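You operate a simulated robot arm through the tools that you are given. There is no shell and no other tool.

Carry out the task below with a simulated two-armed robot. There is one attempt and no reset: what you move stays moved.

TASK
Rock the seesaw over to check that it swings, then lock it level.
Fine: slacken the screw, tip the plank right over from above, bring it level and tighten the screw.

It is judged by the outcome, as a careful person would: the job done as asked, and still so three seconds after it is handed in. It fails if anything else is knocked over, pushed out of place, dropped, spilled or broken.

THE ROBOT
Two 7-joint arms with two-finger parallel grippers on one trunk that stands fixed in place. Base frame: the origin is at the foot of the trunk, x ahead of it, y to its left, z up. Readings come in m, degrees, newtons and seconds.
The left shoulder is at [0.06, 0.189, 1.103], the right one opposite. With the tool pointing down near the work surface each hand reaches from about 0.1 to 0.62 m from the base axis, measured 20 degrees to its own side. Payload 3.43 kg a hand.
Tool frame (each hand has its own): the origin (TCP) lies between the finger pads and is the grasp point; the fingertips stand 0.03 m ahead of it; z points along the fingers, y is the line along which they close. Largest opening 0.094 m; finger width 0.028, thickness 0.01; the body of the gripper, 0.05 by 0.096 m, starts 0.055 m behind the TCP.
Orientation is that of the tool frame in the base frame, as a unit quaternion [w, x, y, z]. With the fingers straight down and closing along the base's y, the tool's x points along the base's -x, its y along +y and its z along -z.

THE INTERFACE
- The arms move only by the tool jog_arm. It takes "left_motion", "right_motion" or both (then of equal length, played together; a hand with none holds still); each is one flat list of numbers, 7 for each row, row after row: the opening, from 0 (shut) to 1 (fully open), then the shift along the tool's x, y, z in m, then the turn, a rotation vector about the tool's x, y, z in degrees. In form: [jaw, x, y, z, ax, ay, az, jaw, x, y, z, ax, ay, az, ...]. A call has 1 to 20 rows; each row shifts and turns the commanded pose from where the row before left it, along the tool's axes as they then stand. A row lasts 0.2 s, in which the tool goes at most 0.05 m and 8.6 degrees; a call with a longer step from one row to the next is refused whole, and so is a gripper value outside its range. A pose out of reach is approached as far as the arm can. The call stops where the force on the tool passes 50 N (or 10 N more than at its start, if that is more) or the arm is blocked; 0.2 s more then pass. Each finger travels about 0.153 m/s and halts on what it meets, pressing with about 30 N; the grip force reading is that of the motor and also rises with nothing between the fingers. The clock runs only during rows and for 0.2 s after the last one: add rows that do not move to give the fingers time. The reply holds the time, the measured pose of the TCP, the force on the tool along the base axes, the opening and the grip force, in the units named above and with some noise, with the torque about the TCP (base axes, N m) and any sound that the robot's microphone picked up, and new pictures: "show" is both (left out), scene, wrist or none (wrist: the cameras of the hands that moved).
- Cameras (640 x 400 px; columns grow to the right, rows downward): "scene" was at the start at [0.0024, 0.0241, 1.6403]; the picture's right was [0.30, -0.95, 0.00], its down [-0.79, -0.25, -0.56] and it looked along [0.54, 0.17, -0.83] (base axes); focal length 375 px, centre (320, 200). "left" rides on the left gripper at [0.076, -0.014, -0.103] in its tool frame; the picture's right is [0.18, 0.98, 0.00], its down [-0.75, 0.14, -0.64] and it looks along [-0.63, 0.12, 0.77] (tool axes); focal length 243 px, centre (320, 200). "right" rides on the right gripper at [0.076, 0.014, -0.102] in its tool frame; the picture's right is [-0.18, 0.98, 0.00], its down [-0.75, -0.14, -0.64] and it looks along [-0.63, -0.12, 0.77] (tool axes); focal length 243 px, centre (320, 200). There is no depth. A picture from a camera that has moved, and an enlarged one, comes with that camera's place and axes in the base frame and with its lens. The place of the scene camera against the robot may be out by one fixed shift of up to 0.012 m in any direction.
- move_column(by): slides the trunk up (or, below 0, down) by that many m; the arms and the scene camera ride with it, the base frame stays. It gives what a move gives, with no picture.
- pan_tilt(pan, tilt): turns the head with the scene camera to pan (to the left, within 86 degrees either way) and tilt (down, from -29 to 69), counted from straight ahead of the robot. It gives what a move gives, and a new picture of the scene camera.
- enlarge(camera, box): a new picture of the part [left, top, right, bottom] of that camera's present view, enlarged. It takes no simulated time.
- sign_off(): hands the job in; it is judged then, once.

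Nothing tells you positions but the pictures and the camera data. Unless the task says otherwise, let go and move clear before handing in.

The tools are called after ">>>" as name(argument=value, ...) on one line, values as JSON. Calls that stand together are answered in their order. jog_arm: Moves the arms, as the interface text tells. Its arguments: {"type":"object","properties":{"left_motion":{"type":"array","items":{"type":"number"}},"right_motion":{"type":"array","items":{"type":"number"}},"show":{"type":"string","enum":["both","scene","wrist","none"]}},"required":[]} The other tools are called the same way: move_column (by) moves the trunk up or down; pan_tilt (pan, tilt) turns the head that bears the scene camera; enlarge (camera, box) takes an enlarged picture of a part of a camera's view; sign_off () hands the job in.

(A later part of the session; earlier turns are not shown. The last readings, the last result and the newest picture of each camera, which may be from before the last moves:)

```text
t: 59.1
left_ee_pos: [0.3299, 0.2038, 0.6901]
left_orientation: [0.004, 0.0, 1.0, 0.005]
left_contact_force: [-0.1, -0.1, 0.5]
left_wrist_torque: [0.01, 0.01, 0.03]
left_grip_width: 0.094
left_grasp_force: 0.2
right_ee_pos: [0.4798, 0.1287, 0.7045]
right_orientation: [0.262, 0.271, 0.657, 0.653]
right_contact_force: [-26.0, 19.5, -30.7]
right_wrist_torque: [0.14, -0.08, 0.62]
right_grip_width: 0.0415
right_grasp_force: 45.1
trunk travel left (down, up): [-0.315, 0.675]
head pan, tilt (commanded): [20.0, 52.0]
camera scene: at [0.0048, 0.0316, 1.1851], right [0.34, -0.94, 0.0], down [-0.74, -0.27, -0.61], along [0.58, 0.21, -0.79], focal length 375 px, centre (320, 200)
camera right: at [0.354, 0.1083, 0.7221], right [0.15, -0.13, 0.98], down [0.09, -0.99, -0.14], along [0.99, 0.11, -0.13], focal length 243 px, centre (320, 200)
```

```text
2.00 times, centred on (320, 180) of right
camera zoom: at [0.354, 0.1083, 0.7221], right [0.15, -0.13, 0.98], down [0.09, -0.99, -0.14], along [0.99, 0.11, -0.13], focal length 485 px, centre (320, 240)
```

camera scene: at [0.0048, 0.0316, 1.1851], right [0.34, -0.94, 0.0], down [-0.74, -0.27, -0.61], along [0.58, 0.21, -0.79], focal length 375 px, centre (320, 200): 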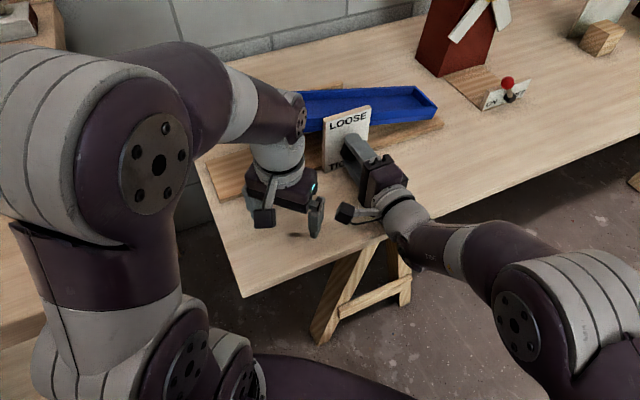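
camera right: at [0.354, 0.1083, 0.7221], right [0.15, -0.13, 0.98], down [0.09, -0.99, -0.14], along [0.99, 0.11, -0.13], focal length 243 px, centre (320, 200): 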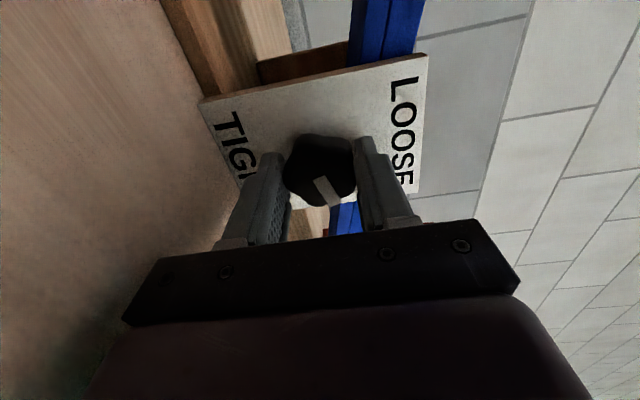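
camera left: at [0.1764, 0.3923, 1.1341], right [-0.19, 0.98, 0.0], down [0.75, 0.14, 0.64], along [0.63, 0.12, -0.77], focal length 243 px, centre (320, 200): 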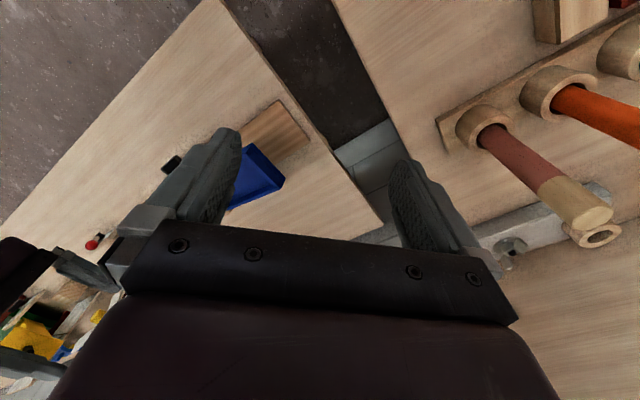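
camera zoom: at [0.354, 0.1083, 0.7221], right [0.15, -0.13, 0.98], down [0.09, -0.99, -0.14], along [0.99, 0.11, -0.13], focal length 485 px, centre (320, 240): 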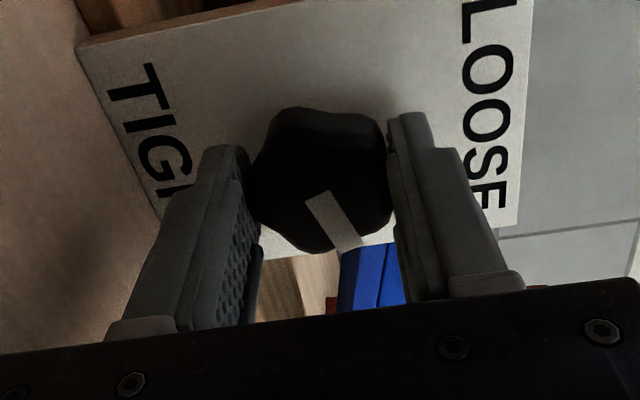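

The knob has turned 108°. Sideways load shows my grip was about 4 mm high of the axis. I'll release, re-centre, roll back 72° and regrip.

>>> jog_arm(right_motion=[0.4, 0, 0, 0, 0, 0, 0, 1, 0, 0, 0, 0, 0, 0, 1, 0, 0, 0, 0, 0, 0], show="wrist")

>>> enlarge(camera="right", box=[160, 80, 480, 280])

```text
t: 59.9
left_ee_pos: [0.3288, 0.2002, 0.6923]
left_orientation: [0.004, -0.001, 1.0, 0.008]
left_contact_force: [-0.2, -0.3, 1.4]
left_wrist_torque: [0.0, 0.0, 0.01]
left_grip_width: 0.0938
left_grasp_force: 0.0
right_ee_pos: [0.4824, 0.1267, 0.7087]
right_orientation: [0.265, 0.273, 0.653, 0.655]
right_contact_force: [0.4, -0.2, -0.2]
right_wrist_torque: [-0.01, 0.03, -0.01]
right_grip_width: 0.0938
right_grasp_force: 0.1
trunk travel left (down, up): [-0.315, 0.675]
head pan, tilt (commanded): [20.0, 52.0]
camera right: at [0.356, 0.1063, 0.7257], right [0.14, -0.14, 0.98], down [0.08, -0.98, -0.15], along [0.99, 0.1, -0.13], focal length 243 px, centre (320, 200)
```

right: 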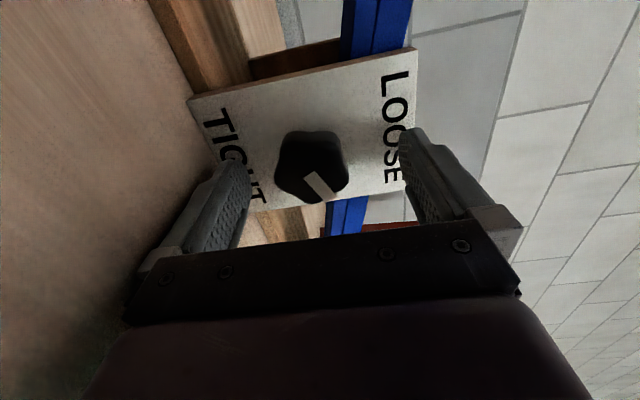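

```text
2.00 times, centred on (320, 180) of right
camera zoom: at [0.356, 0.1063, 0.7257], right [0.14, -0.14, 0.98], down [0.08, -0.98, -0.15], along [0.99, 0.1, -0.13], focal length 485 px, centre (320, 240)
```

zoom: 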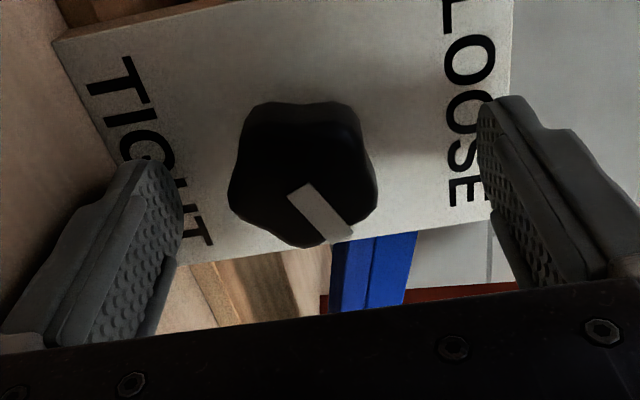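

>>> jog_arm(right_motion=[1, 0.0015, -0.0045, 0, 0, 0, 0, 1, 0, 0, 0, 0, 0, 8, 1, 0, 0, 0, 0, 0, 8, 1, 0, 0, 0, 0, 0, 8, 1, 0, 0, 0, 0, 0, 8, 1, 0, 0, 0, 0, 0, 8, 1, 0, 0, 0, 0, 0, 8, 1, 0, 0, 0, 0, 0, 8, 1, 0, 0, 0, 0, 0, 8, 1, 0, 0, 0, 0, 0, 8, 1, 0, 0, 0, 0, 0, 0], show="wrist")

>>> enlarge(camera="right", box=[160, 80, 480, 280])

```text
t: 62.3
left_ee_pos: [0.3278, 0.2017, 0.6913]
left_orientation: [0.004, -0.001, 1.0, 0.008]
left_contact_force: [-0.9, -0.1, 0.6]
left_wrist_torque: [0.03, -0.01, -0.01]
left_grip_width: 0.0943
left_grasp_force: 0.0
right_ee_pos: [0.4786, 0.1268, 0.7035]
right_orientation: [-0.173, 0.605, 0.368, 0.684]
right_contact_force: [0.9, -0.4, -0.2]
right_wrist_torque: [-0.02, 0.01, -0.01]
right_grip_width: 0.094
right_grasp_force: 0.1
trunk travel left (down, up): [-0.315, 0.675]
head pan, tilt (commanded): [20.0, 52.0]
camera right: at [0.4022, 0.0599, 0.7826], right [0.71, -0.7, 0.11], down [-0.39, -0.52, -0.76], along [0.59, 0.49, -0.64], focal length 243 px, centre (320, 200)
```

right: 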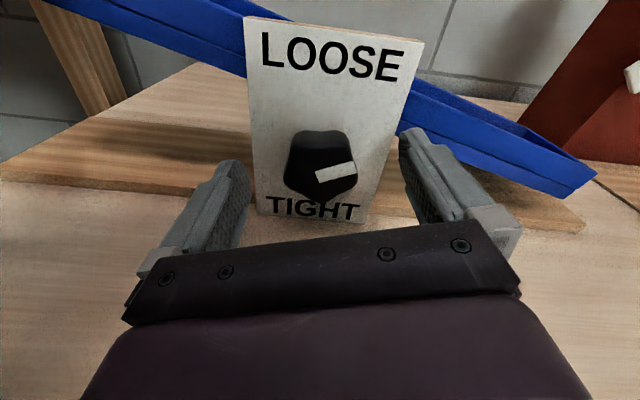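

```text
2.00 times, centred on (320, 180) of right
camera zoom: at [0.4022, 0.0599, 0.7826], right [0.71, -0.7, 0.11], down [-0.39, -0.52, -0.76], along [0.59, 0.49, -0.64], focal length 485 px, centre (320, 240)
```

zoom: 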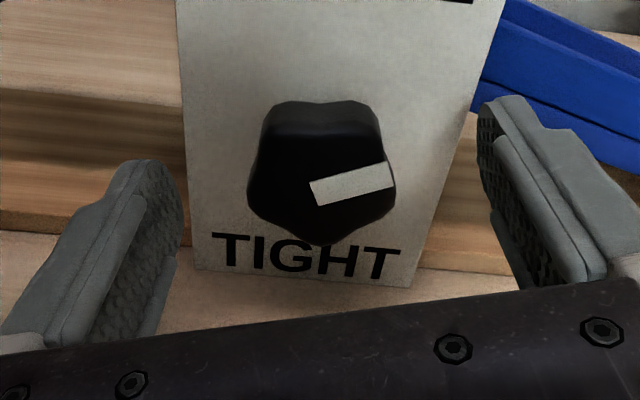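

>>> jog_arm(right_motion=[0.5, 0, 0, 0, 0, 0, 0, 0, 0, 0, 0, 0, 0, 0, 0, 0, 0, 0, 0, 0, 0, 0, 0, 0, 0, 0, 0, 0, 0, 0, 0, 0, 0, 0, -6, 0, 0, 0, 0, 0, 0, -6, 0, 0, 0, 0, 0, 0, -6, 0, 0, 0, 0, 0, 0, -6, 0, 0, 0, 0, 0, 0, -6, 0, 0, 0, 0, 0, 0, -6, 0, 0, 0, 0, 0, 0, -6, 0, 0, 0, 0, 0, 0, -6, 0, 0, 0, 0, 0, 0, -6, 0, 0, 0, 0, 0, 0, -6, 0, 0, 0, 0, 0, 0, 0], show="both")

>>> enlarge(camera="right", box=[160, 80, 480, 280])

```text
t: 65.5
left_ee_pos: [0.3278, 0.2021, 0.6912]
left_orientation: [0.004, 0.0, 1.0, 0.008]
left_contact_force: [-0.4, -0.1, 0.9]
left_wrist_torque: [-0.01, 0.01, 0.0]
left_grip_width: 0.0941
left_grasp_force: 0.0
right_ee_pos: [0.4815, 0.1267, 0.7054]
right_orientation: [0.194, 0.338, 0.622, 0.679]
right_contact_force: [3.1, -6.1, 1.9]
right_wrist_torque: [0.2, -0.24, -0.87]
right_grip_width: 0.0423
right_grasp_force: 44.8
trunk travel left (down, up): [-0.315, 0.675]
head pan, tilt (commanded): [20.0, 52.0]
camera scene: at [0.0051, 0.0279, 1.1853], right [0.34, -0.94, 0.0], down [-0.74, -0.27, -0.62], along [0.58, 0.21, -0.79], focal length 375 px, centre (320, 200)
camera right: at [0.3581, 0.103, 0.7366], right [0.28, -0.27, 0.92], down [0.05, -0.95, -0.3], along [0.96, 0.13, -0.26], focal length 243 px, centre (320, 200)
```

scene: 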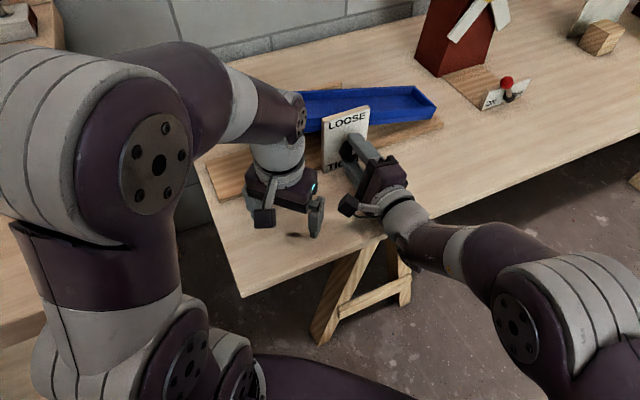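
right: 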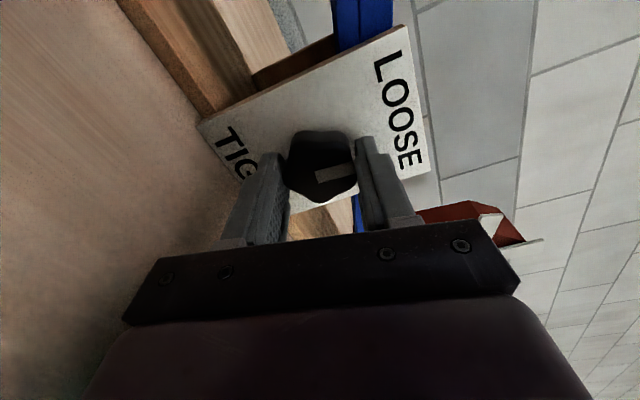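

```text
2.00 times, centred on (320, 180) of right
camera zoom: at [0.3581, 0.103, 0.7366], right [0.28, -0.27, 0.92], down [0.05, -0.95, -0.3], along [0.96, 0.13, -0.26], focal length 485 px, centre (320, 240)
```

zoom: 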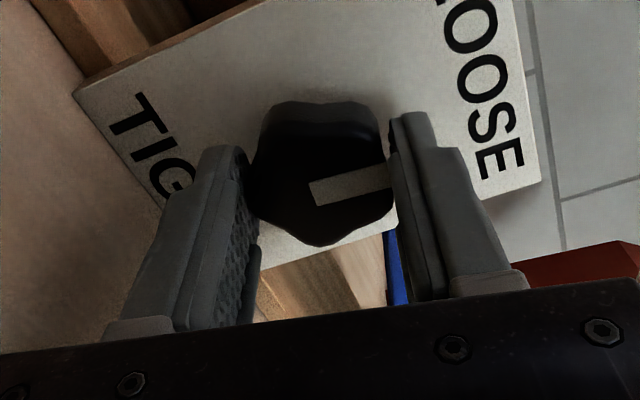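

>>> jog_arm(right_motion=[0, 0, 0, 0, 0, 0, -6, 0, 0, 0, 0, 0, 0, -6, 0, 0, 0, 0, 0, 0, 0, 0, 0, 0, 0, 0, 0, 0], show="both")

>>> enlarge(camera="right", box=[160, 80, 480, 280])

>>> enlarge(camera="scene", box=[200, 60, 456, 220])

```text
t: 66.5
left_ee_pos: [0.3283, 0.2018, 0.6911]
left_orientation: [0.005, -0.001, 1.0, 0.008]
left_contact_force: [-0.8, 0.1, 0.5]
left_wrist_torque: [-0.03, 0.0, -0.01]
left_grip_width: 0.0938
left_grasp_force: 0.2
right_ee_pos: [0.4793, 0.1275, 0.7046]
right_orientation: [0.262, 0.271, 0.655, 0.655]
right_contact_force: [-3.6, -0.5, 2.4]
right_wrist_torque: [0.25, -0.3, 0.98]
right_grip_width: 0.0411
right_grasp_force: 45.2
trunk travel left (down, up): [-0.315, 0.675]
head pan, tilt (commanded): [20.0, 52.0]
camera scene: at [0.0042, 0.0285, 1.1853], right [0.34, -0.94, 0.0], down [-0.74, -0.27, -0.62], along [0.58, 0.21, -0.79], focal length 375 px, centre (320, 200)
camera right: at [0.3533, 0.1074, 0.7212], right [0.14, -0.13, 0.98], down [0.09, -0.99, -0.15], along [0.99, 0.11, -0.13], focal length 243 px, centre (320, 200)
```

scene: 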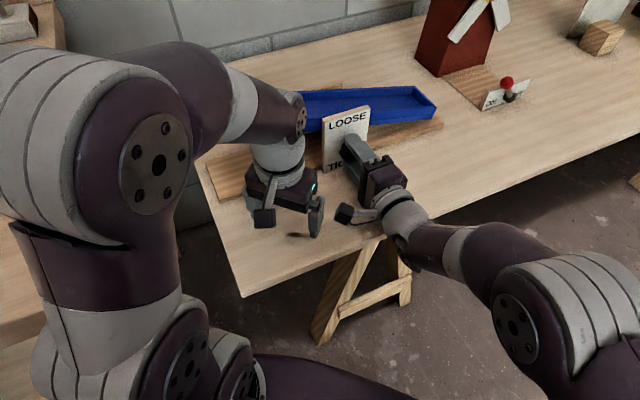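
right: 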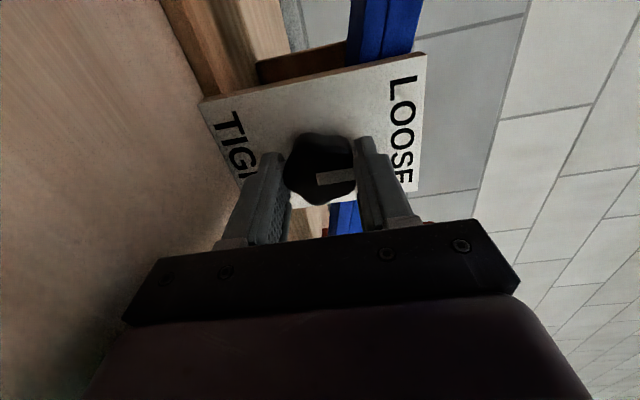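

```text
2.00 times, centred on (320, 180) of right
camera zoom: at [0.3533, 0.1074, 0.7212], right [0.14, -0.13, 0.98], down [0.09, -0.99, -0.15], along [0.99, 0.11, -0.13], focal length 485 px, centre (320, 240)
```

zoom: 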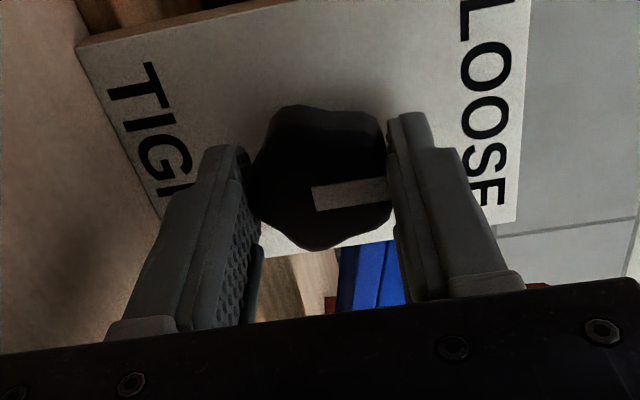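

```text
2.50 times, centred on (328, 140) of scene
camera zoom: at [0.0042, 0.0285, 1.1853], right [0.34, -0.94, 0.0], down [-0.74, -0.27, -0.62], along [0.58, 0.21, -0.79], focal length 938 px, centre (300, 350)
```

zoom: 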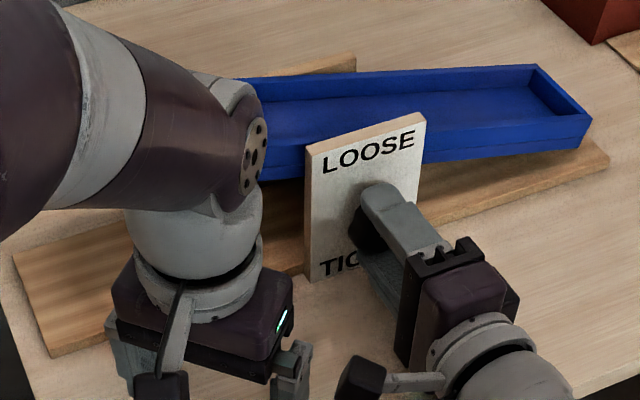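

The pointer now sits at LOOSE and the plank hasn't moved. I'll release the knob but leave the right hand open around it. Then I'll bring the left hand, closed and angled, up over the plank's high left end.

>>> jog_arm(left_motion=[0.5, 0, 0, 0, 0, 0, 0, 0, 0, 0, 0, 0, 0, 0, 0, 0, 0, 0, 0, 0, 0, 0, 0, 0, -0.005, 0, 0, -7.5, 0, 0, 0, -0.005, 0, 0, -7.5, 0, 0, 0, -0.005, 0, 0, -7.5, 0, 0, 0, -0.005, 0, 0, -7.5, 0, 0, 0, -0.005, 0, 0, -7.5, 0, 0, 0, -0.005, 0, 0, -7.5], right_motion=[0.4, 0, 0, 0, 0, 0, 0, 1, 0, 0, 0, 0, 0, 0, 1, 0, 0, 0, 0, 0, 0, 1, 0, 0, 0, 0, 0, 0, 1, 0, 0, 0, 0, 0, 0, 1, 0, 0, 0, 0, 0, 0, 1, 0, 0, 0, 0, 0, 0, 1, 0, 0, 0, 0, 0, 0, 1, 0, 0, 0, 0, 0, 0], show="both")

```text
t: 68.5
left_ee_pos: [0.3285, 0.2022, 0.7209]
left_orientation: [0.008, -0.385, 0.923, 0.005]
left_contact_force: [-0.4, -0.3, 0.5]
left_wrist_torque: [0.02, -0.04, 0.0]
left_grip_width: 0.0
left_grasp_force: 29.8
right_ee_pos: [0.4812, 0.1279, 0.7051]
right_orientation: [0.264, 0.273, 0.654, 0.655]
right_contact_force: [0.7, -0.4, 0.4]
right_wrist_torque: [0.0, -0.01, 0.04]
right_grip_width: 0.094
right_grasp_force: 0.1
trunk travel left (down, up): [-0.315, 0.675]
head pan, tilt (commanded): [20.0, 52.0]
camera scene: at [0.0048, 0.0286, 1.1853], right [0.34, -0.94, 0.0], down [-0.74, -0.27, -0.62], along [0.58, 0.21, -0.79], focal length 375 px, centre (320, 200)
camera right: at [0.3541, 0.1071, 0.7212], right [0.14, -0.13, 0.98], down [0.09, -0.99, -0.15], along [0.99, 0.11, -0.13], focal length 243 px, centre (320, 200)
camera left: at [0.2844, 0.1361, 0.8216], right [-0.83, 0.56, 0.0], down [0.42, 0.62, 0.66], along [0.37, 0.54, -0.75], focal length 243 px, centre (320, 200)
```

scene: 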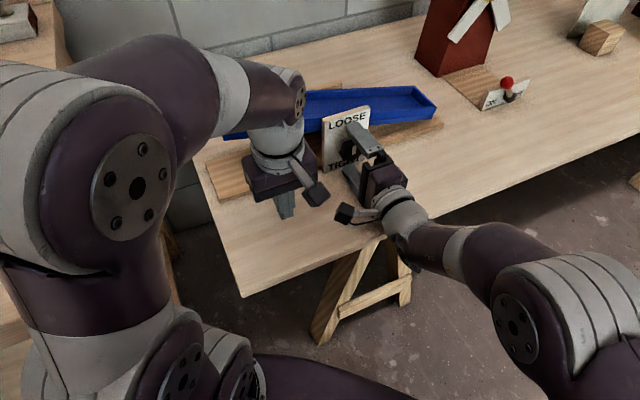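
right: 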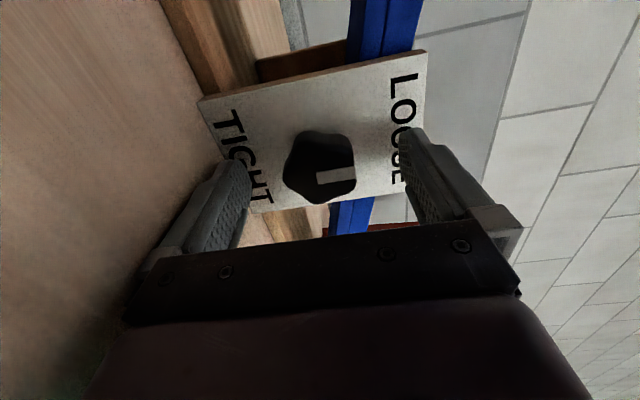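
left: 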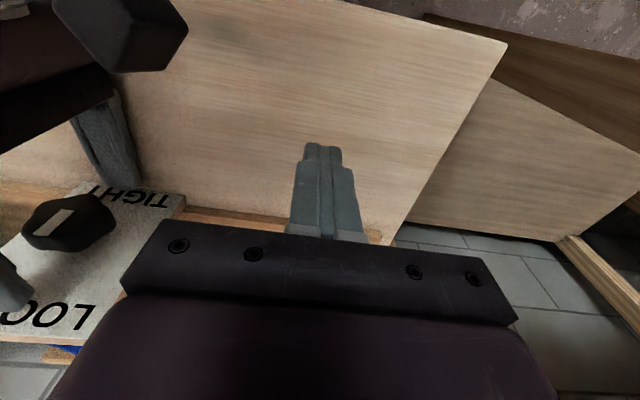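

>>> jog_arm(left_motion=[0, -0.008, 0.007, -0.027, 0, -7.5, 0, 0, -0.0115, 0.007, -0.0257, 0, -7.5, 0, 0, -0.0147, 0.007, -0.024, 0, -7.5, 0, 0, -0.0177, 0.007, -0.0219, 0, -7.5, 0, 0, -0.0204, 0.007, -0.0194, 0, -7.5, 0, 0, -0.0228, 0.007, -0.0165, 0, -7.5, 0, 0, 0, 0, 0, 0, 0, 0], show="both")

```text
t: 70.1
left_ee_pos: [0.3404, 0.2663, 0.8635]
left_orientation: [0.36, -0.353, 0.85, 0.152]
left_contact_force: [1.1, -0.1, 0.0]
left_wrist_torque: [0.0, -0.02, -0.02]
left_grip_width: 0.0
left_grasp_force: 30.0
left hand out of reach, approached as far as the arm can: row 5, 6
right_ee_pos: [0.4807, 0.128, 0.7043]
right_orientation: [0.263, 0.272, 0.654, 0.655]
right_contact_force: [0.0, -0.6, 0.3]
right_wrist_torque: [-0.02, 0.0, -0.01]
right_grip_width: 0.0941
right_grasp_force: 0.1
trunk travel left (down, up): [-0.315, 0.675]
head pan, tilt (commanded): [20.0, 52.0]
camera scene: at [0.0049, 0.0286, 1.1853], right [0.34, -0.94, 0.0], down [-0.74, -0.27, -0.62], along [0.58, 0.21, -0.79], focal length 375 px, centre (320, 200)
camera left: at [0.2614, 0.1675, 0.8796], right [-0.79, 0.6, -0.13], down [-0.05, 0.14, 0.99], along [0.61, 0.79, -0.08], focal length 243 px, centre (320, 200)
```

scene: 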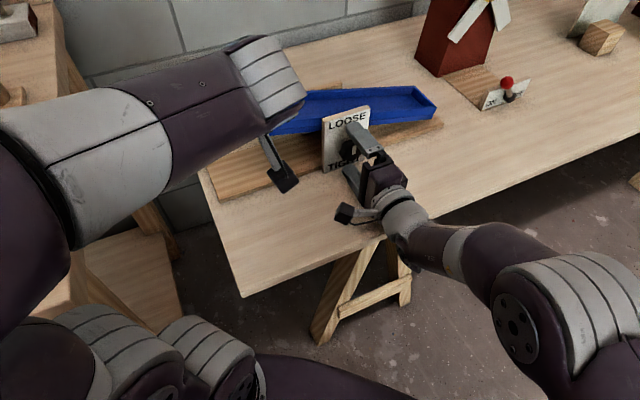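
left: 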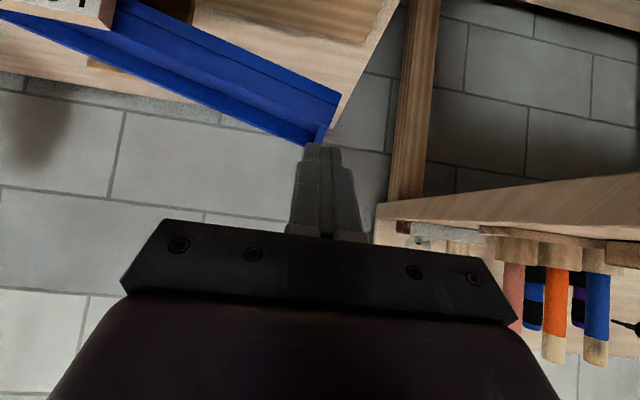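

>>> enlarge(camera="left", box=[220, 40, 412, 160])

>>> enlarge(camera="scene", box=[180, 40, 460, 215])

```text
3.33 times, centred on (316, 100) of left
camera zoom: at [0.2614, 0.1675, 0.8796], right [-0.79, 0.6, -0.13], down [-0.05, 0.14, 0.99], along [0.61, 0.79, -0.08], focal length 809 px, centre (333, 533)
```

zoom: 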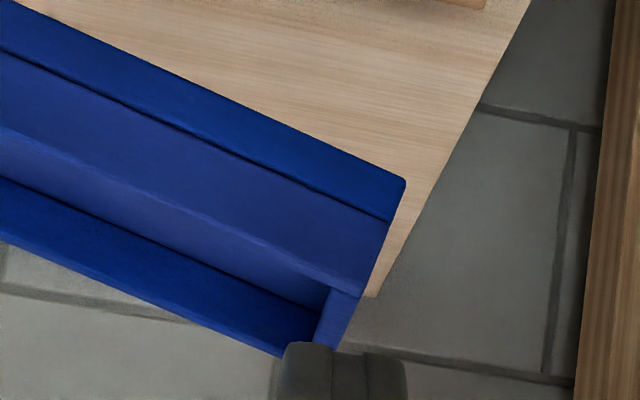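

```text
2.29 times, centred on (320, 128) of scene
camera zoom: at [0.0049, 0.0286, 1.1853], right [0.34, -0.94, 0.0], down [-0.74, -0.27, -0.62], along [0.58, 0.21, -0.79], focal length 858 px, centre (320, 366)
```

zoom: 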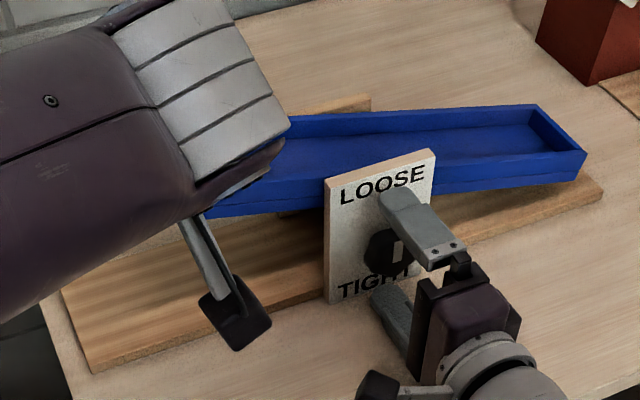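

From the left camera the plank's left front top corner is near z 0.807, tilted 13°. The pivot appears to be on the knob's axis. I'll move the closed left fingers over the left end and press down gently.

>>> jog_arm(left_motion=[0, -0.0265, -0.004, 0.0238, 0, 0, 0, 0, -0.0265, -0.004, 0.0238, 0, 0, 0, 0, 0, 0, 0, 0, 0, 0], show="both")

```text
t: 70.9
left_ee_pos: [0.3951, 0.3098, 0.87]
left_orientation: [0.36, -0.352, 0.851, 0.151]
left_contact_force: [-0.3, 0.2, 0.1]
left_wrist_torque: [0.01, -0.04, -0.01]
left_grip_width: 0.0
left_grasp_force: 29.6
right_ee_pos: [0.4808, 0.1282, 0.7057]
right_orientation: [0.264, 0.272, 0.654, 0.655]
right_contact_force: [-0.3, -0.1, 0.3]
right_wrist_torque: [0.0, -0.01, 0.01]
right_grip_width: 0.0939
right_grasp_force: 0.0
trunk travel left (down, up): [-0.315, 0.675]
head pan, tilt (commanded): [20.0, 52.0]
camera scene: at [0.0048, 0.0286, 1.1853], right [0.34, -0.94, 0.0], down [-0.74, -0.27, -0.62], along [0.58, 0.21, -0.79], focal length 375 px, centre (320, 200)
camera left: at [0.316, 0.2101, 0.8862], right [-0.79, 0.6, -0.13], down [-0.05, 0.14, 0.99], along [0.61, 0.79, -0.08], focal length 243 px, centre (320, 200)
```

scene: 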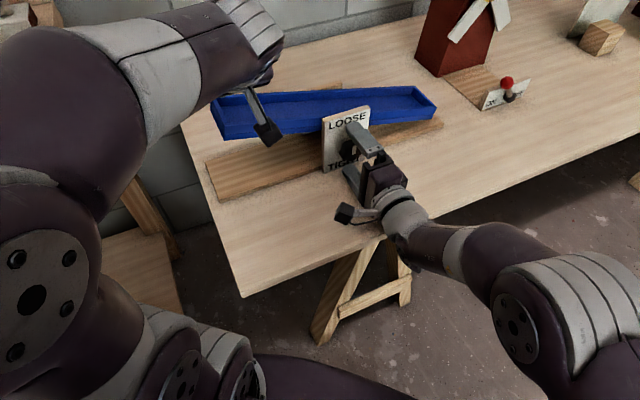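
left: 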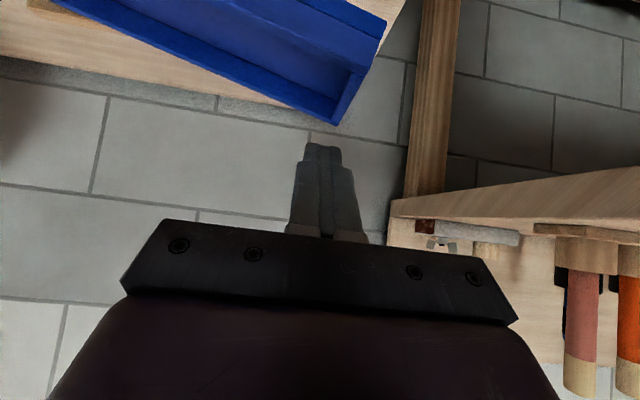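

>>> jog_arm(left_motion=[0, 0.0072, 0, 0.0069, 0, 0, 0, 0, 0.0072, 0, 0.0069, 0, 0, 0, 0, 0.0072, 0, 0.0069, 0, 0, 0, 0, 0.0072, 0, 0.0069, 0, 0, 0, 0, 0.0072, 0, 0.0069, 0, 0, 0, 0, 0.0072, 0, 0.0069, 0, 0, 0, 0, 0.0072, 0, 0.0069, 0, 0, 0], show="both")

```text
t: 72.5
left_ee_pos: [0.3968, 0.3125, 0.7991]
left_orientation: [0.36, -0.353, 0.85, 0.151]
left_contact_force: [0.2, -0.4, -0.6]
left_wrist_torque: [0.01, 0.02, 0.0]
left_grip_width: 0.0
left_grasp_force: 30.0
right_ee_pos: [0.4796, 0.1261, 0.7046]
right_orientation: [0.263, 0.272, 0.654, 0.656]
right_contact_force: [-0.5, -0.4, -0.1]
right_wrist_torque: [0.0, -0.03, 0.02]
right_grip_width: 0.0939
right_grasp_force: 0.0
trunk travel left (down, up): [-0.315, 0.675]
head pan, tilt (commanded): [20.0, 52.0]
camera scene: at [0.0049, 0.0286, 1.1853], right [0.34, -0.94, 0.0], down [-0.74, -0.27, -0.62], along [0.58, 0.21, -0.79], focal length 375 px, centre (320, 200)
camera left: at [0.3174, 0.2121, 0.8155], right [-0.79, 0.6, -0.13], down [-0.05, 0.14, 0.99], along [0.61, 0.79, -0.08], focal length 243 px, centre (320, 200)
```

scene: 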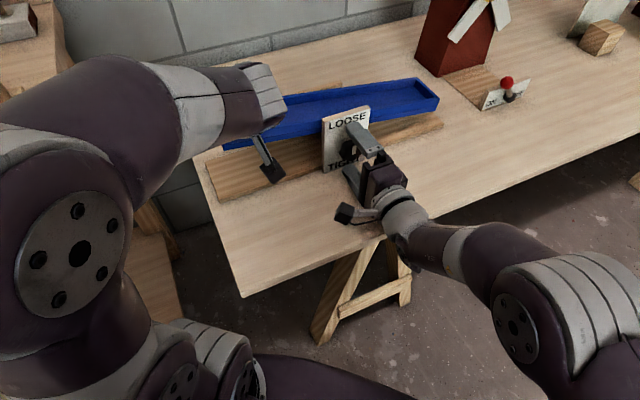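
left: 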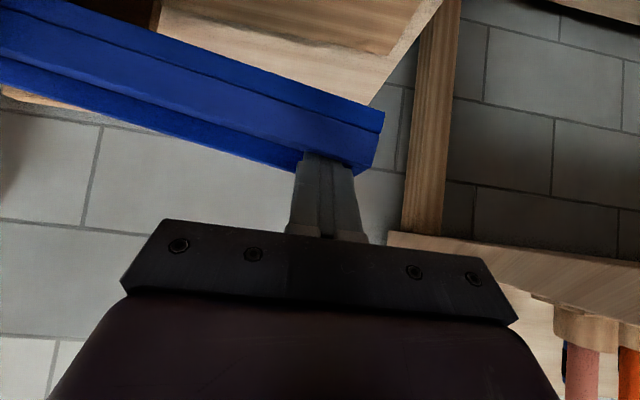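

The plank is already tipping, with little resistance. I'll keep pressing the left end down.

>>> jog_arm(left_motion=[0, 0.0072, 0, 0.0069, 0, 0, 0, 0, 0.0072, 0, 0.0069, 0, 0, 0, 0, 0.0072, 0, 0.0069, 0, 0, 0, 0, 0.0072, 0, 0.0069, 0, 0, 0, 0, 0.0072, 0, 0.0069, 0, 0, 0, 0, 0.0072, 0, 0.0069, 0, 0, 0], show="both")

```text
t: 73.9
left_ee_pos: [0.3944, 0.3099, 0.7386]
left_orientation: [0.36, -0.353, 0.85, 0.152]
left_contact_force: [1.3, -1.0, -0.6]
left_wrist_torque: [0.01, 0.02, 0.01]
left_grip_width: 0.0
left_grasp_force: 30.0
right_ee_pos: [0.4798, 0.1281, 0.7049]
right_orientation: [0.264, 0.272, 0.654, 0.655]
right_contact_force: [0.6, -0.1, 0.0]
right_wrist_torque: [-0.04, 0.0, 0.03]
right_grip_width: 0.0941
right_grasp_force: 0.1
trunk travel left (down, up): [-0.315, 0.675]
head pan, tilt (commanded): [20.0, 52.0]
camera scene: at [0.0049, 0.0287, 1.1853], right [0.34, -0.94, 0.0], down [-0.74, -0.27, -0.62], along [0.58, 0.21, -0.79], focal length 375 px, centre (320, 200)
camera left: at [0.3157, 0.2107, 0.7548], right [-0.79, 0.6, -0.13], down [-0.05, 0.14, 0.99], along [0.61, 0.79, -0.08], focal length 243 px, centre (320, 200)
```

scene: 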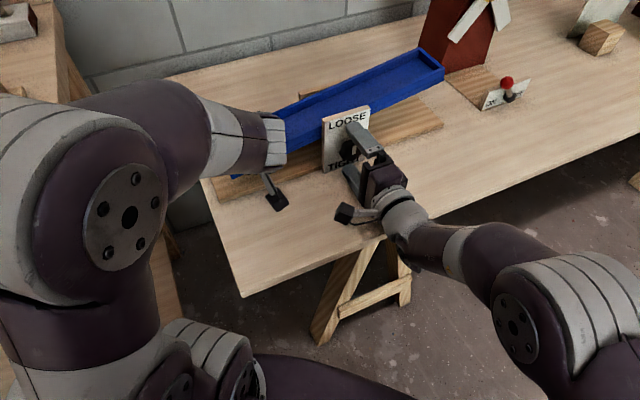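
left: 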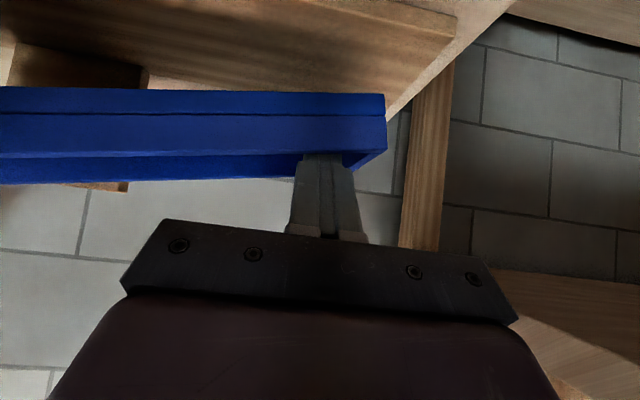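

>>> jog_arm(left_motion=[0, 0.0072, 0, 0.0069, 0, 0, 0, 0, 0.0072, 0, 0.0069, 0, 0, 0, 0, 0.0072, 0, 0.0069, 0, 0, 0, 0, 0.0072, 0, 0.0069, 0, 0, 0], show="both")

```text
t: 74.6
left_ee_pos: [0.3988, 0.3115, 0.7228]
left_orientation: [0.373, -0.353, 0.845, 0.151]
left_contact_force: [-5.8, 1.8, 19.9]
left_wrist_torque: [-0.35, 0.01, -0.04]
left_grip_width: 0.0002
left_grasp_force: 29.5
right_ee_pos: [0.4796, 0.1271, 0.7062]
right_orientation: [0.263, 0.273, 0.653, 0.656]
right_contact_force: [0.2, -0.6, 0.8]
right_wrist_torque: [-0.01, 0.01, 0.03]
right_grip_width: 0.094
right_grasp_force: 0.0
trunk travel left (down, up): [-0.315, 0.675]
head pan, tilt (commanded): [20.0, 52.0]
stopped in row 3 (left hand): the force on the tool passed its limit at 60 N (the readings are from after the stop); the commanded pose is now the measured one
camera scene: at [0.0024, 0.0276, 1.1854], right [0.34, -0.94, 0.0], down [-0.74, -0.27, -0.62], along [0.58, 0.21, -0.79], focal length 375 px, centre (320, 200)
camera left: at [0.3192, 0.2125, 0.7361], right [-0.78, 0.6, -0.14], down [-0.08, 0.13, 0.99], along [0.61, 0.79, -0.05], focal length 243 px, centre (320, 200)
```

scene: 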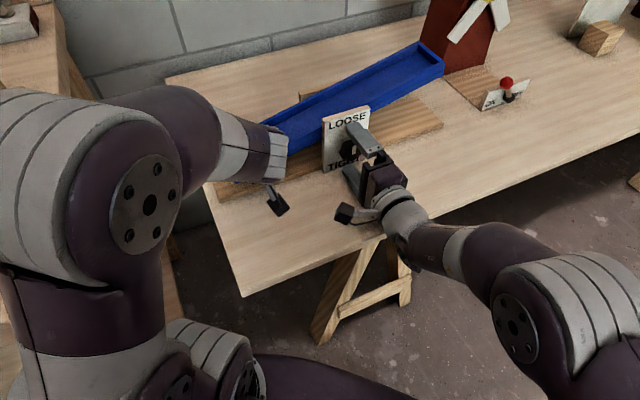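
left: 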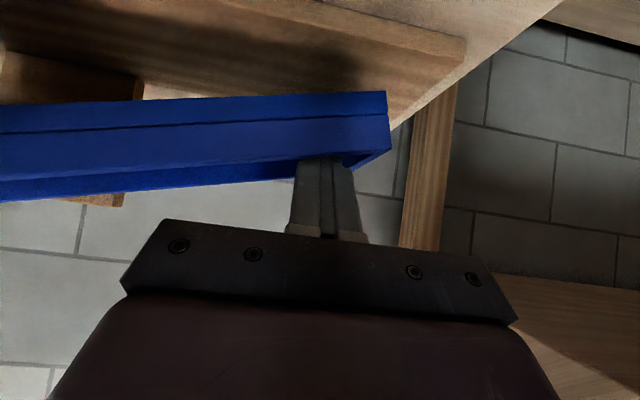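

The plank has hit its stop on the other side, so it has tipped right over and the right end is up. I'll lift the left hand and watch whether it stays there.

>>> jog_arm(left_motion=[0, -0.0144, 0, -0.0139, 0, 0, 0, 0, -0.0144, 0, -0.0139, 0, 0, 0, 0, -0.0144, 0, -0.0139, 0, 0, 0, 0, -0.0144, 0, -0.0139, 0, 0, 0, 0, 0, 0, 0, 0, 0, 0], show="both")

>>> enlarge(camera="scene", box=[180, 20, 460, 195])

>>> enlarge(camera="left", box=[220, 40, 412, 160])

```text
t: 75.8
left_ee_pos: [0.3989, 0.3124, 0.8001]
left_orientation: [0.37, -0.353, 0.846, 0.152]
left_contact_force: [0.1, -0.4, -0.3]
left_wrist_torque: [-0.02, 0.02, 0.02]
left_grip_width: 0.0
left_grasp_force: 30.5
right_ee_pos: [0.4807, 0.1276, 0.7054]
right_orientation: [0.263, 0.273, 0.654, 0.654]
right_contact_force: [-0.7, 1.4, 0.7]
right_wrist_torque: [0.02, 0.03, -0.01]
right_grip_width: 0.0939
right_grasp_force: 0.1
trunk travel left (down, up): [-0.315, 0.675]
head pan, tilt (commanded): [20.0, 52.0]
camera scene: at [0.0048, 0.0286, 1.1853], right [0.34, -0.94, 0.0], down [-0.74, -0.27, -0.62], along [0.58, 0.21, -0.79], focal length 375 px, centre (320, 200)
camera left: at [0.3196, 0.2123, 0.8142], right [-0.79, 0.6, -0.14], down [-0.07, 0.13, 0.99], along [0.61, 0.79, -0.06], focal length 243 px, centre (320, 200)
```

scene: 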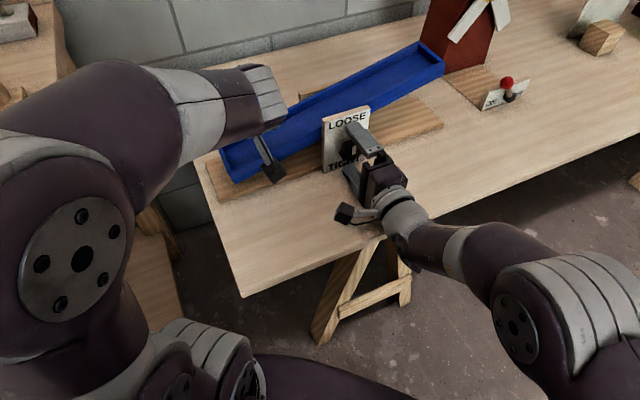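
left: 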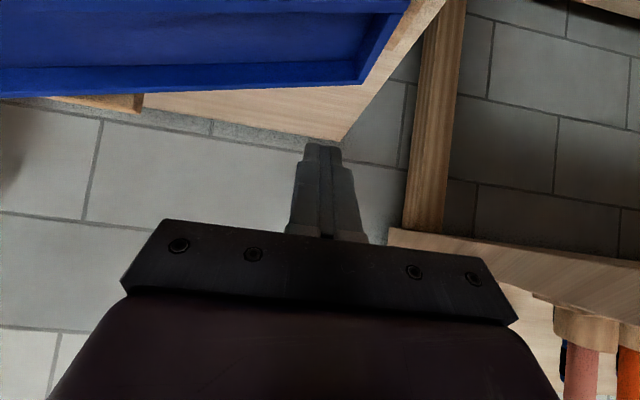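

```text
2.29 times, centred on (320, 108) of scene
camera zoom: at [0.0048, 0.0286, 1.1853], right [0.34, -0.94, 0.0], down [-0.74, -0.27, -0.62], along [0.58, 0.21, -0.79], focal length 858 px, centre (320, 411)
```

zoom: 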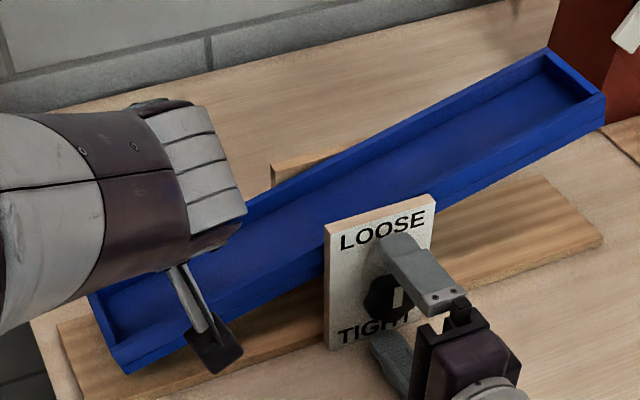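

```text
3.33 times, centred on (316, 100) of left
camera zoom: at [0.3196, 0.2123, 0.8142], right [-0.79, 0.6, -0.14], down [-0.07, 0.13, 0.99], along [0.61, 0.79, -0.06], focal length 809 px, centre (333, 533)
```

zoom: 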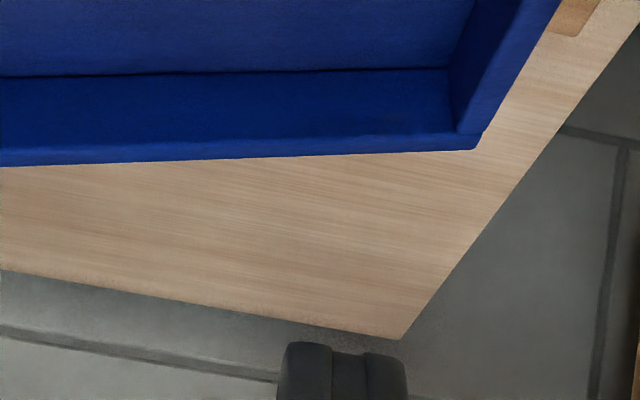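

The plank stays tipped over, so the swing check is done. I'll now open the left gripper, tilt it to match the plank (~13°) and place it over the left end wall, so I can grip that and bring the plank level.

>>> jog_arm(left_motion=[0.3, 0, 0, 0, 4.42, 0, -4.77, 0.53, 0, 0, 0, 4.42, 0, -4.77, 0.53, 0.0006, 0.0294, 0.0067, 0, 0, 0, 0.53, 0.0006, 0.0294, 0.0067, 0, 0, 0, 0.53, 0, 0, 0, 0, 0, 0], show="both")

>>> enlarge(camera="left", box=[160, 0, 480, 200])

```text
t: 77.0
left_ee_pos: [0.3642, 0.3574, 0.7741]
left_orientation: [0.408, -0.392, 0.823, 0.055]
left_contact_force: [-0.9, 0.1, -0.2]
left_wrist_torque: [0.0, -0.01, -0.01]
left_grip_width: 0.0498
left_grasp_force: 0.1
right_ee_pos: [0.4807, 0.1288, 0.7055]
right_orientation: [0.263, 0.272, 0.654, 0.655]
right_contact_force: [0.1, 0.8, 0.4]
right_wrist_torque: [-0.02, 0.0, 0.02]
right_grip_width: 0.094
right_grasp_force: 0.1
trunk travel left (down, up): [-0.315, 0.675]
head pan, tilt (commanded): [20.0, 52.0]
camera scene: at [0.0048, 0.0286, 1.1853], right [0.34, -0.94, 0.0], down [-0.74, -0.27, -0.62], along [0.58, 0.21, -0.79], focal length 375 px, centre (320, 200)
camera left: at [0.2826, 0.2594, 0.7913], right [-0.75, 0.56, -0.36], down [-0.23, 0.29, 0.93], along [0.63, 0.78, -0.09], focal length 243 px, centre (320, 200)
```

scene: 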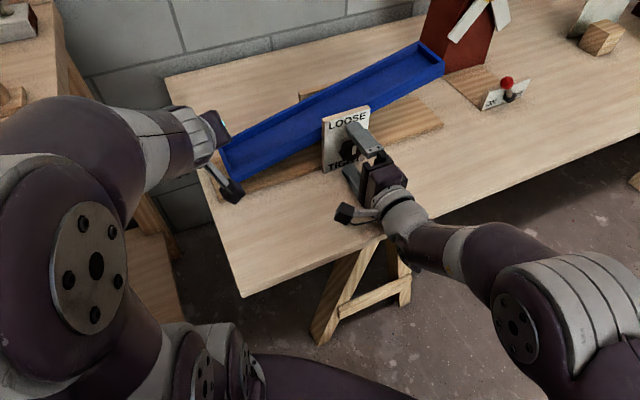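
left: 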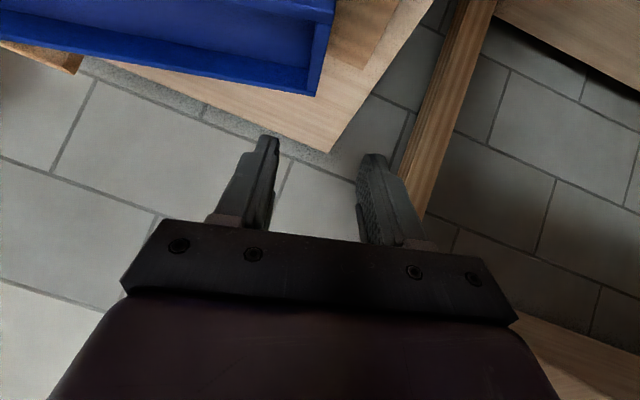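

```text
2.00 times, centred on (320, 100) of left
camera zoom: at [0.2826, 0.2594, 0.7913], right [-0.75, 0.56, -0.36], down [-0.23, 0.29, 0.93], along [0.63, 0.78, -0.09], focal length 485 px, centre (320, 400)
```

zoom: 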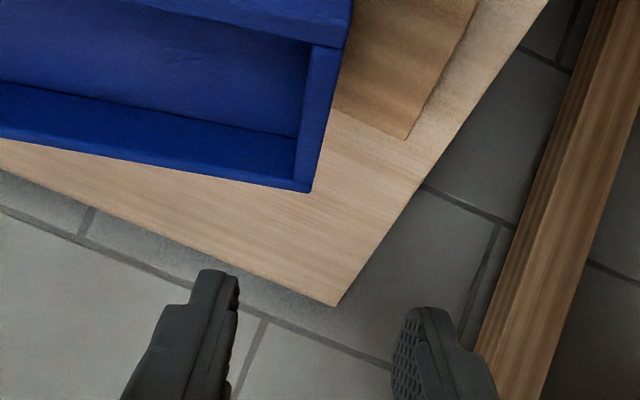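

>>> jog_arm(left_motion=[0.53, 0, -0.0103, 0, 0, 0, 0, 0.53, 0.011, 0, 0.0109, 0, 0, 0, 0.53, 0.011, 0, 0.0109, 0, 0, 0, 0.53, 0, 0, 0, 0, 0, 0], show="wrist")

>>> enlarge(camera="left", box=[160, 0, 480, 200])

```text
t: 78.0
left_ee_pos: [0.3776, 0.3454, 0.7481]
left_orientation: [0.407, -0.392, 0.823, 0.054]
left_contact_force: [-0.6, 0.1, -0.6]
left_wrist_torque: [-0.05, 0.02, -0.04]
left_grip_width: 0.0497
left_grasp_force: 0.0
right_ee_pos: [0.481, 0.1269, 0.7046]
right_orientation: [0.263, 0.272, 0.654, 0.655]
right_contact_force: [-0.1, -0.2, 0.0]
right_wrist_torque: [0.02, -0.01, 0.01]
right_grip_width: 0.0941
right_grasp_force: 0.1
trunk travel left (down, up): [-0.315, 0.675]
head pan, tilt (commanded): [20.0, 52.0]
camera left: at [0.2962, 0.2485, 0.7658], right [-0.75, 0.56, -0.36], down [-0.23, 0.29, 0.93], along [0.63, 0.77, -0.08], focal length 243 px, centre (320, 200)
```

left: 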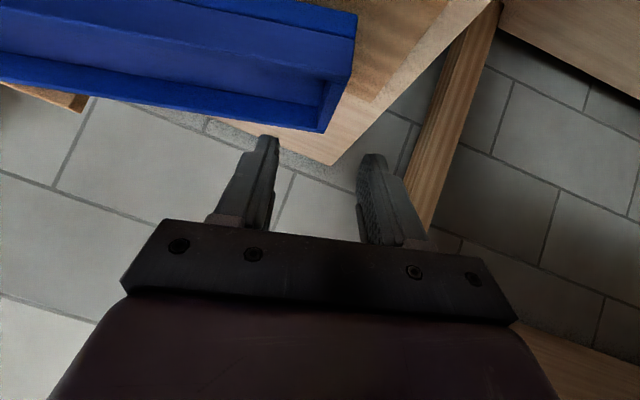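

```text
2.00 times, centred on (320, 100) of left
camera zoom: at [0.2962, 0.2485, 0.7658], right [-0.75, 0.56, -0.36], down [-0.23, 0.29, 0.93], along [0.63, 0.77, -0.08], focal length 485 px, centre (320, 400)
```

zoom: 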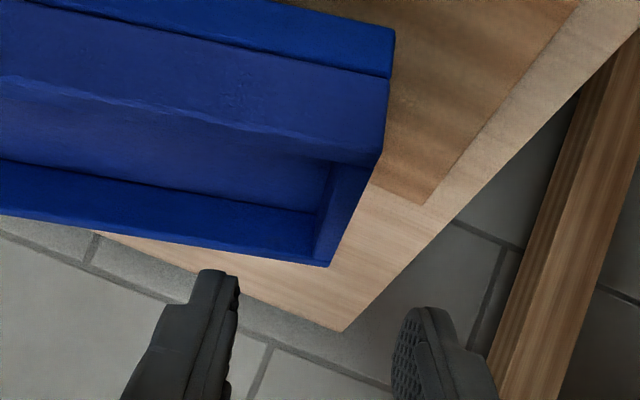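

>>> jog_arm(left_motion=[0.53, 0.0073, 0, 0.0068, 0, 0, 0, 0.53, 0.0073, 0, 0.0068, 0, 0, 0, 0.53, 0.0073, 0, 0.0068, 0, 0, 0, 0.53, 0, 0, 0, 0, 0, 0], show="wrist")

>>> enlarge(camera="left", box=[160, 40, 480, 240])

```text
t: 79.0
left_ee_pos: [0.383, 0.3409, 0.7198]
left_orientation: [0.408, -0.392, 0.823, 0.055]
left_contact_force: [-0.4, -0.2, 0.1]
left_wrist_torque: [0.01, 0.02, 0.01]
left_grip_width: 0.05
left_grasp_force: 0.0
right_ee_pos: [0.481, 0.1272, 0.7045]
right_orientation: [0.263, 0.273, 0.654, 0.655]
right_contact_force: [1.0, 0.5, 0.7]
right_wrist_torque: [-0.01, 0.02, 0.01]
right_grip_width: 0.094
right_grasp_force: 0.1
trunk travel left (down, up): [-0.315, 0.675]
head pan, tilt (commanded): [20.0, 52.0]
camera left: at [0.3017, 0.2438, 0.7359], right [-0.75, 0.56, -0.36], down [-0.23, 0.29, 0.93], along [0.63, 0.77, -0.08], focal length 243 px, centre (320, 200)
```

left: 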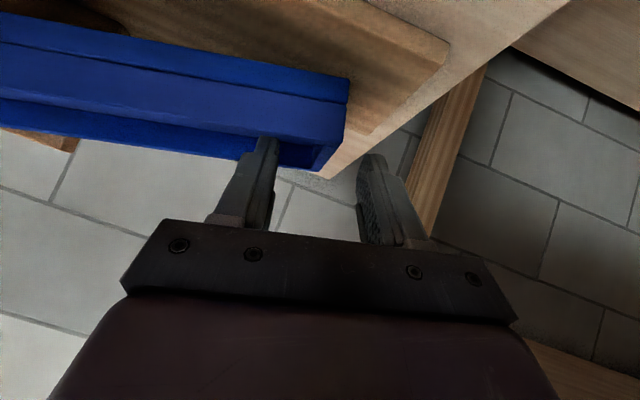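

```text
2.00 times, centred on (320, 140) of left
camera zoom: at [0.3017, 0.2438, 0.7359], right [-0.75, 0.56, -0.36], down [-0.23, 0.29, 0.93], along [0.63, 0.77, -0.08], focal length 485 px, centre (320, 320)
```

zoom: 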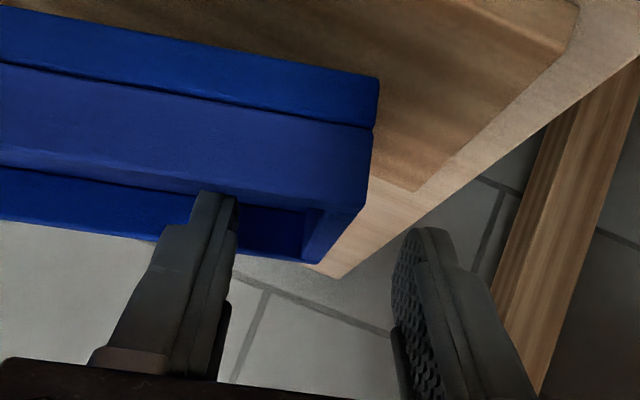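

The end wall is between the fingers, so I'll close on it.

>>> jog_arm(left_motion=[0.3, 0, 0, 0, 0, 0, 0, 0.15, 0, 0, 0, 0, 0, 0, 0, 0, 0, 0, 0, 0, 0, 0, 0, 0, 0, 0, 0, 0], show="both")

>>> enlarge(camera="left", box=[160, 40, 480, 240])

```text
t: 80.0
left_ee_pos: [0.3815, 0.3405, 0.7204]
left_orientation: [0.407, -0.393, 0.823, 0.056]
left_contact_force: [-4.3, 4.9, 1.6]
left_wrist_torque: [-0.16, -0.21, -0.67]
left_grip_width: 0.0078
left_grasp_force: 42.0
right_ee_pos: [0.4804, 0.1267, 0.7052]
right_orientation: [0.264, 0.272, 0.654, 0.655]
right_contact_force: [0.4, 0.8, 0.1]
right_wrist_torque: [0.02, -0.01, 0.02]
right_grip_width: 0.0941
right_grasp_force: 0.2
trunk travel left (down, up): [-0.315, 0.675]
head pan, tilt (commanded): [20.0, 52.0]
camera scene: at [0.0043, 0.0291, 1.1853], right [0.34, -0.94, 0.0], down [-0.74, -0.27, -0.62], along [0.58, 0.21, -0.79], focal length 375 px, centre (320, 200)
camera left: at [0.3012, 0.2442, 0.7361], right [-0.75, 0.56, -0.36], down [-0.23, 0.29, 0.93], along [0.63, 0.78, -0.08], focal length 243 px, centre (320, 200)
```

scene: 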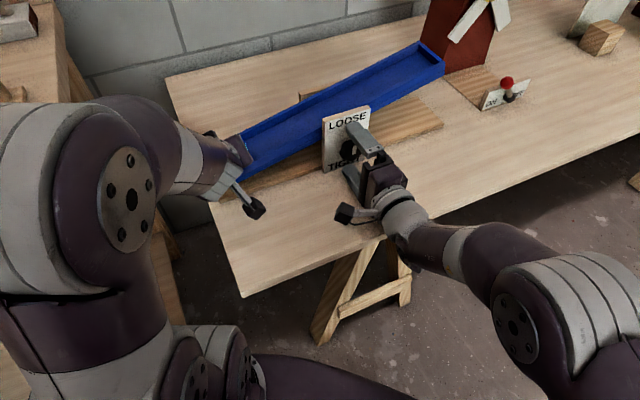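
left: 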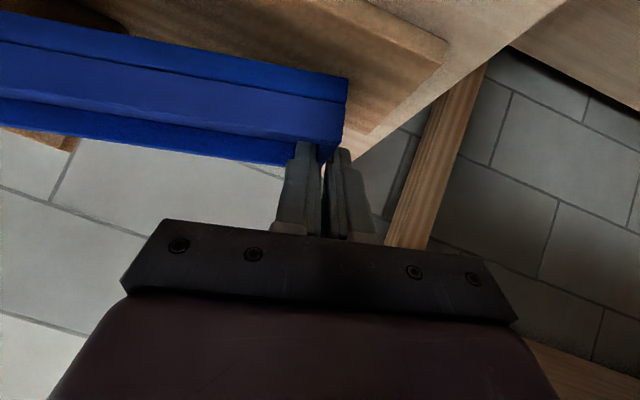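

```text
2.00 times, centred on (320, 140) of left
camera zoom: at [0.3012, 0.2442, 0.7361], right [-0.75, 0.56, -0.36], down [-0.23, 0.29, 0.93], along [0.63, 0.78, -0.08], focal length 485 px, centre (320, 320)
```

zoom: 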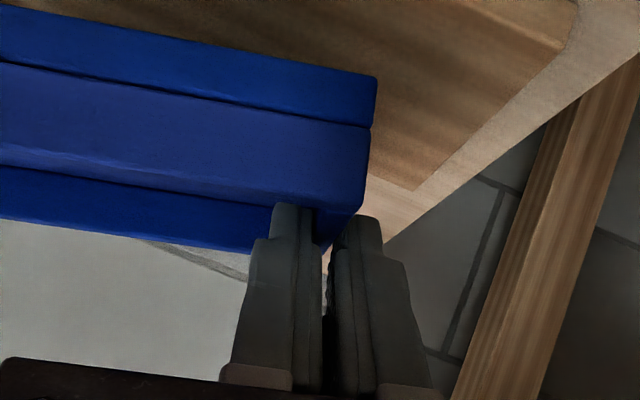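

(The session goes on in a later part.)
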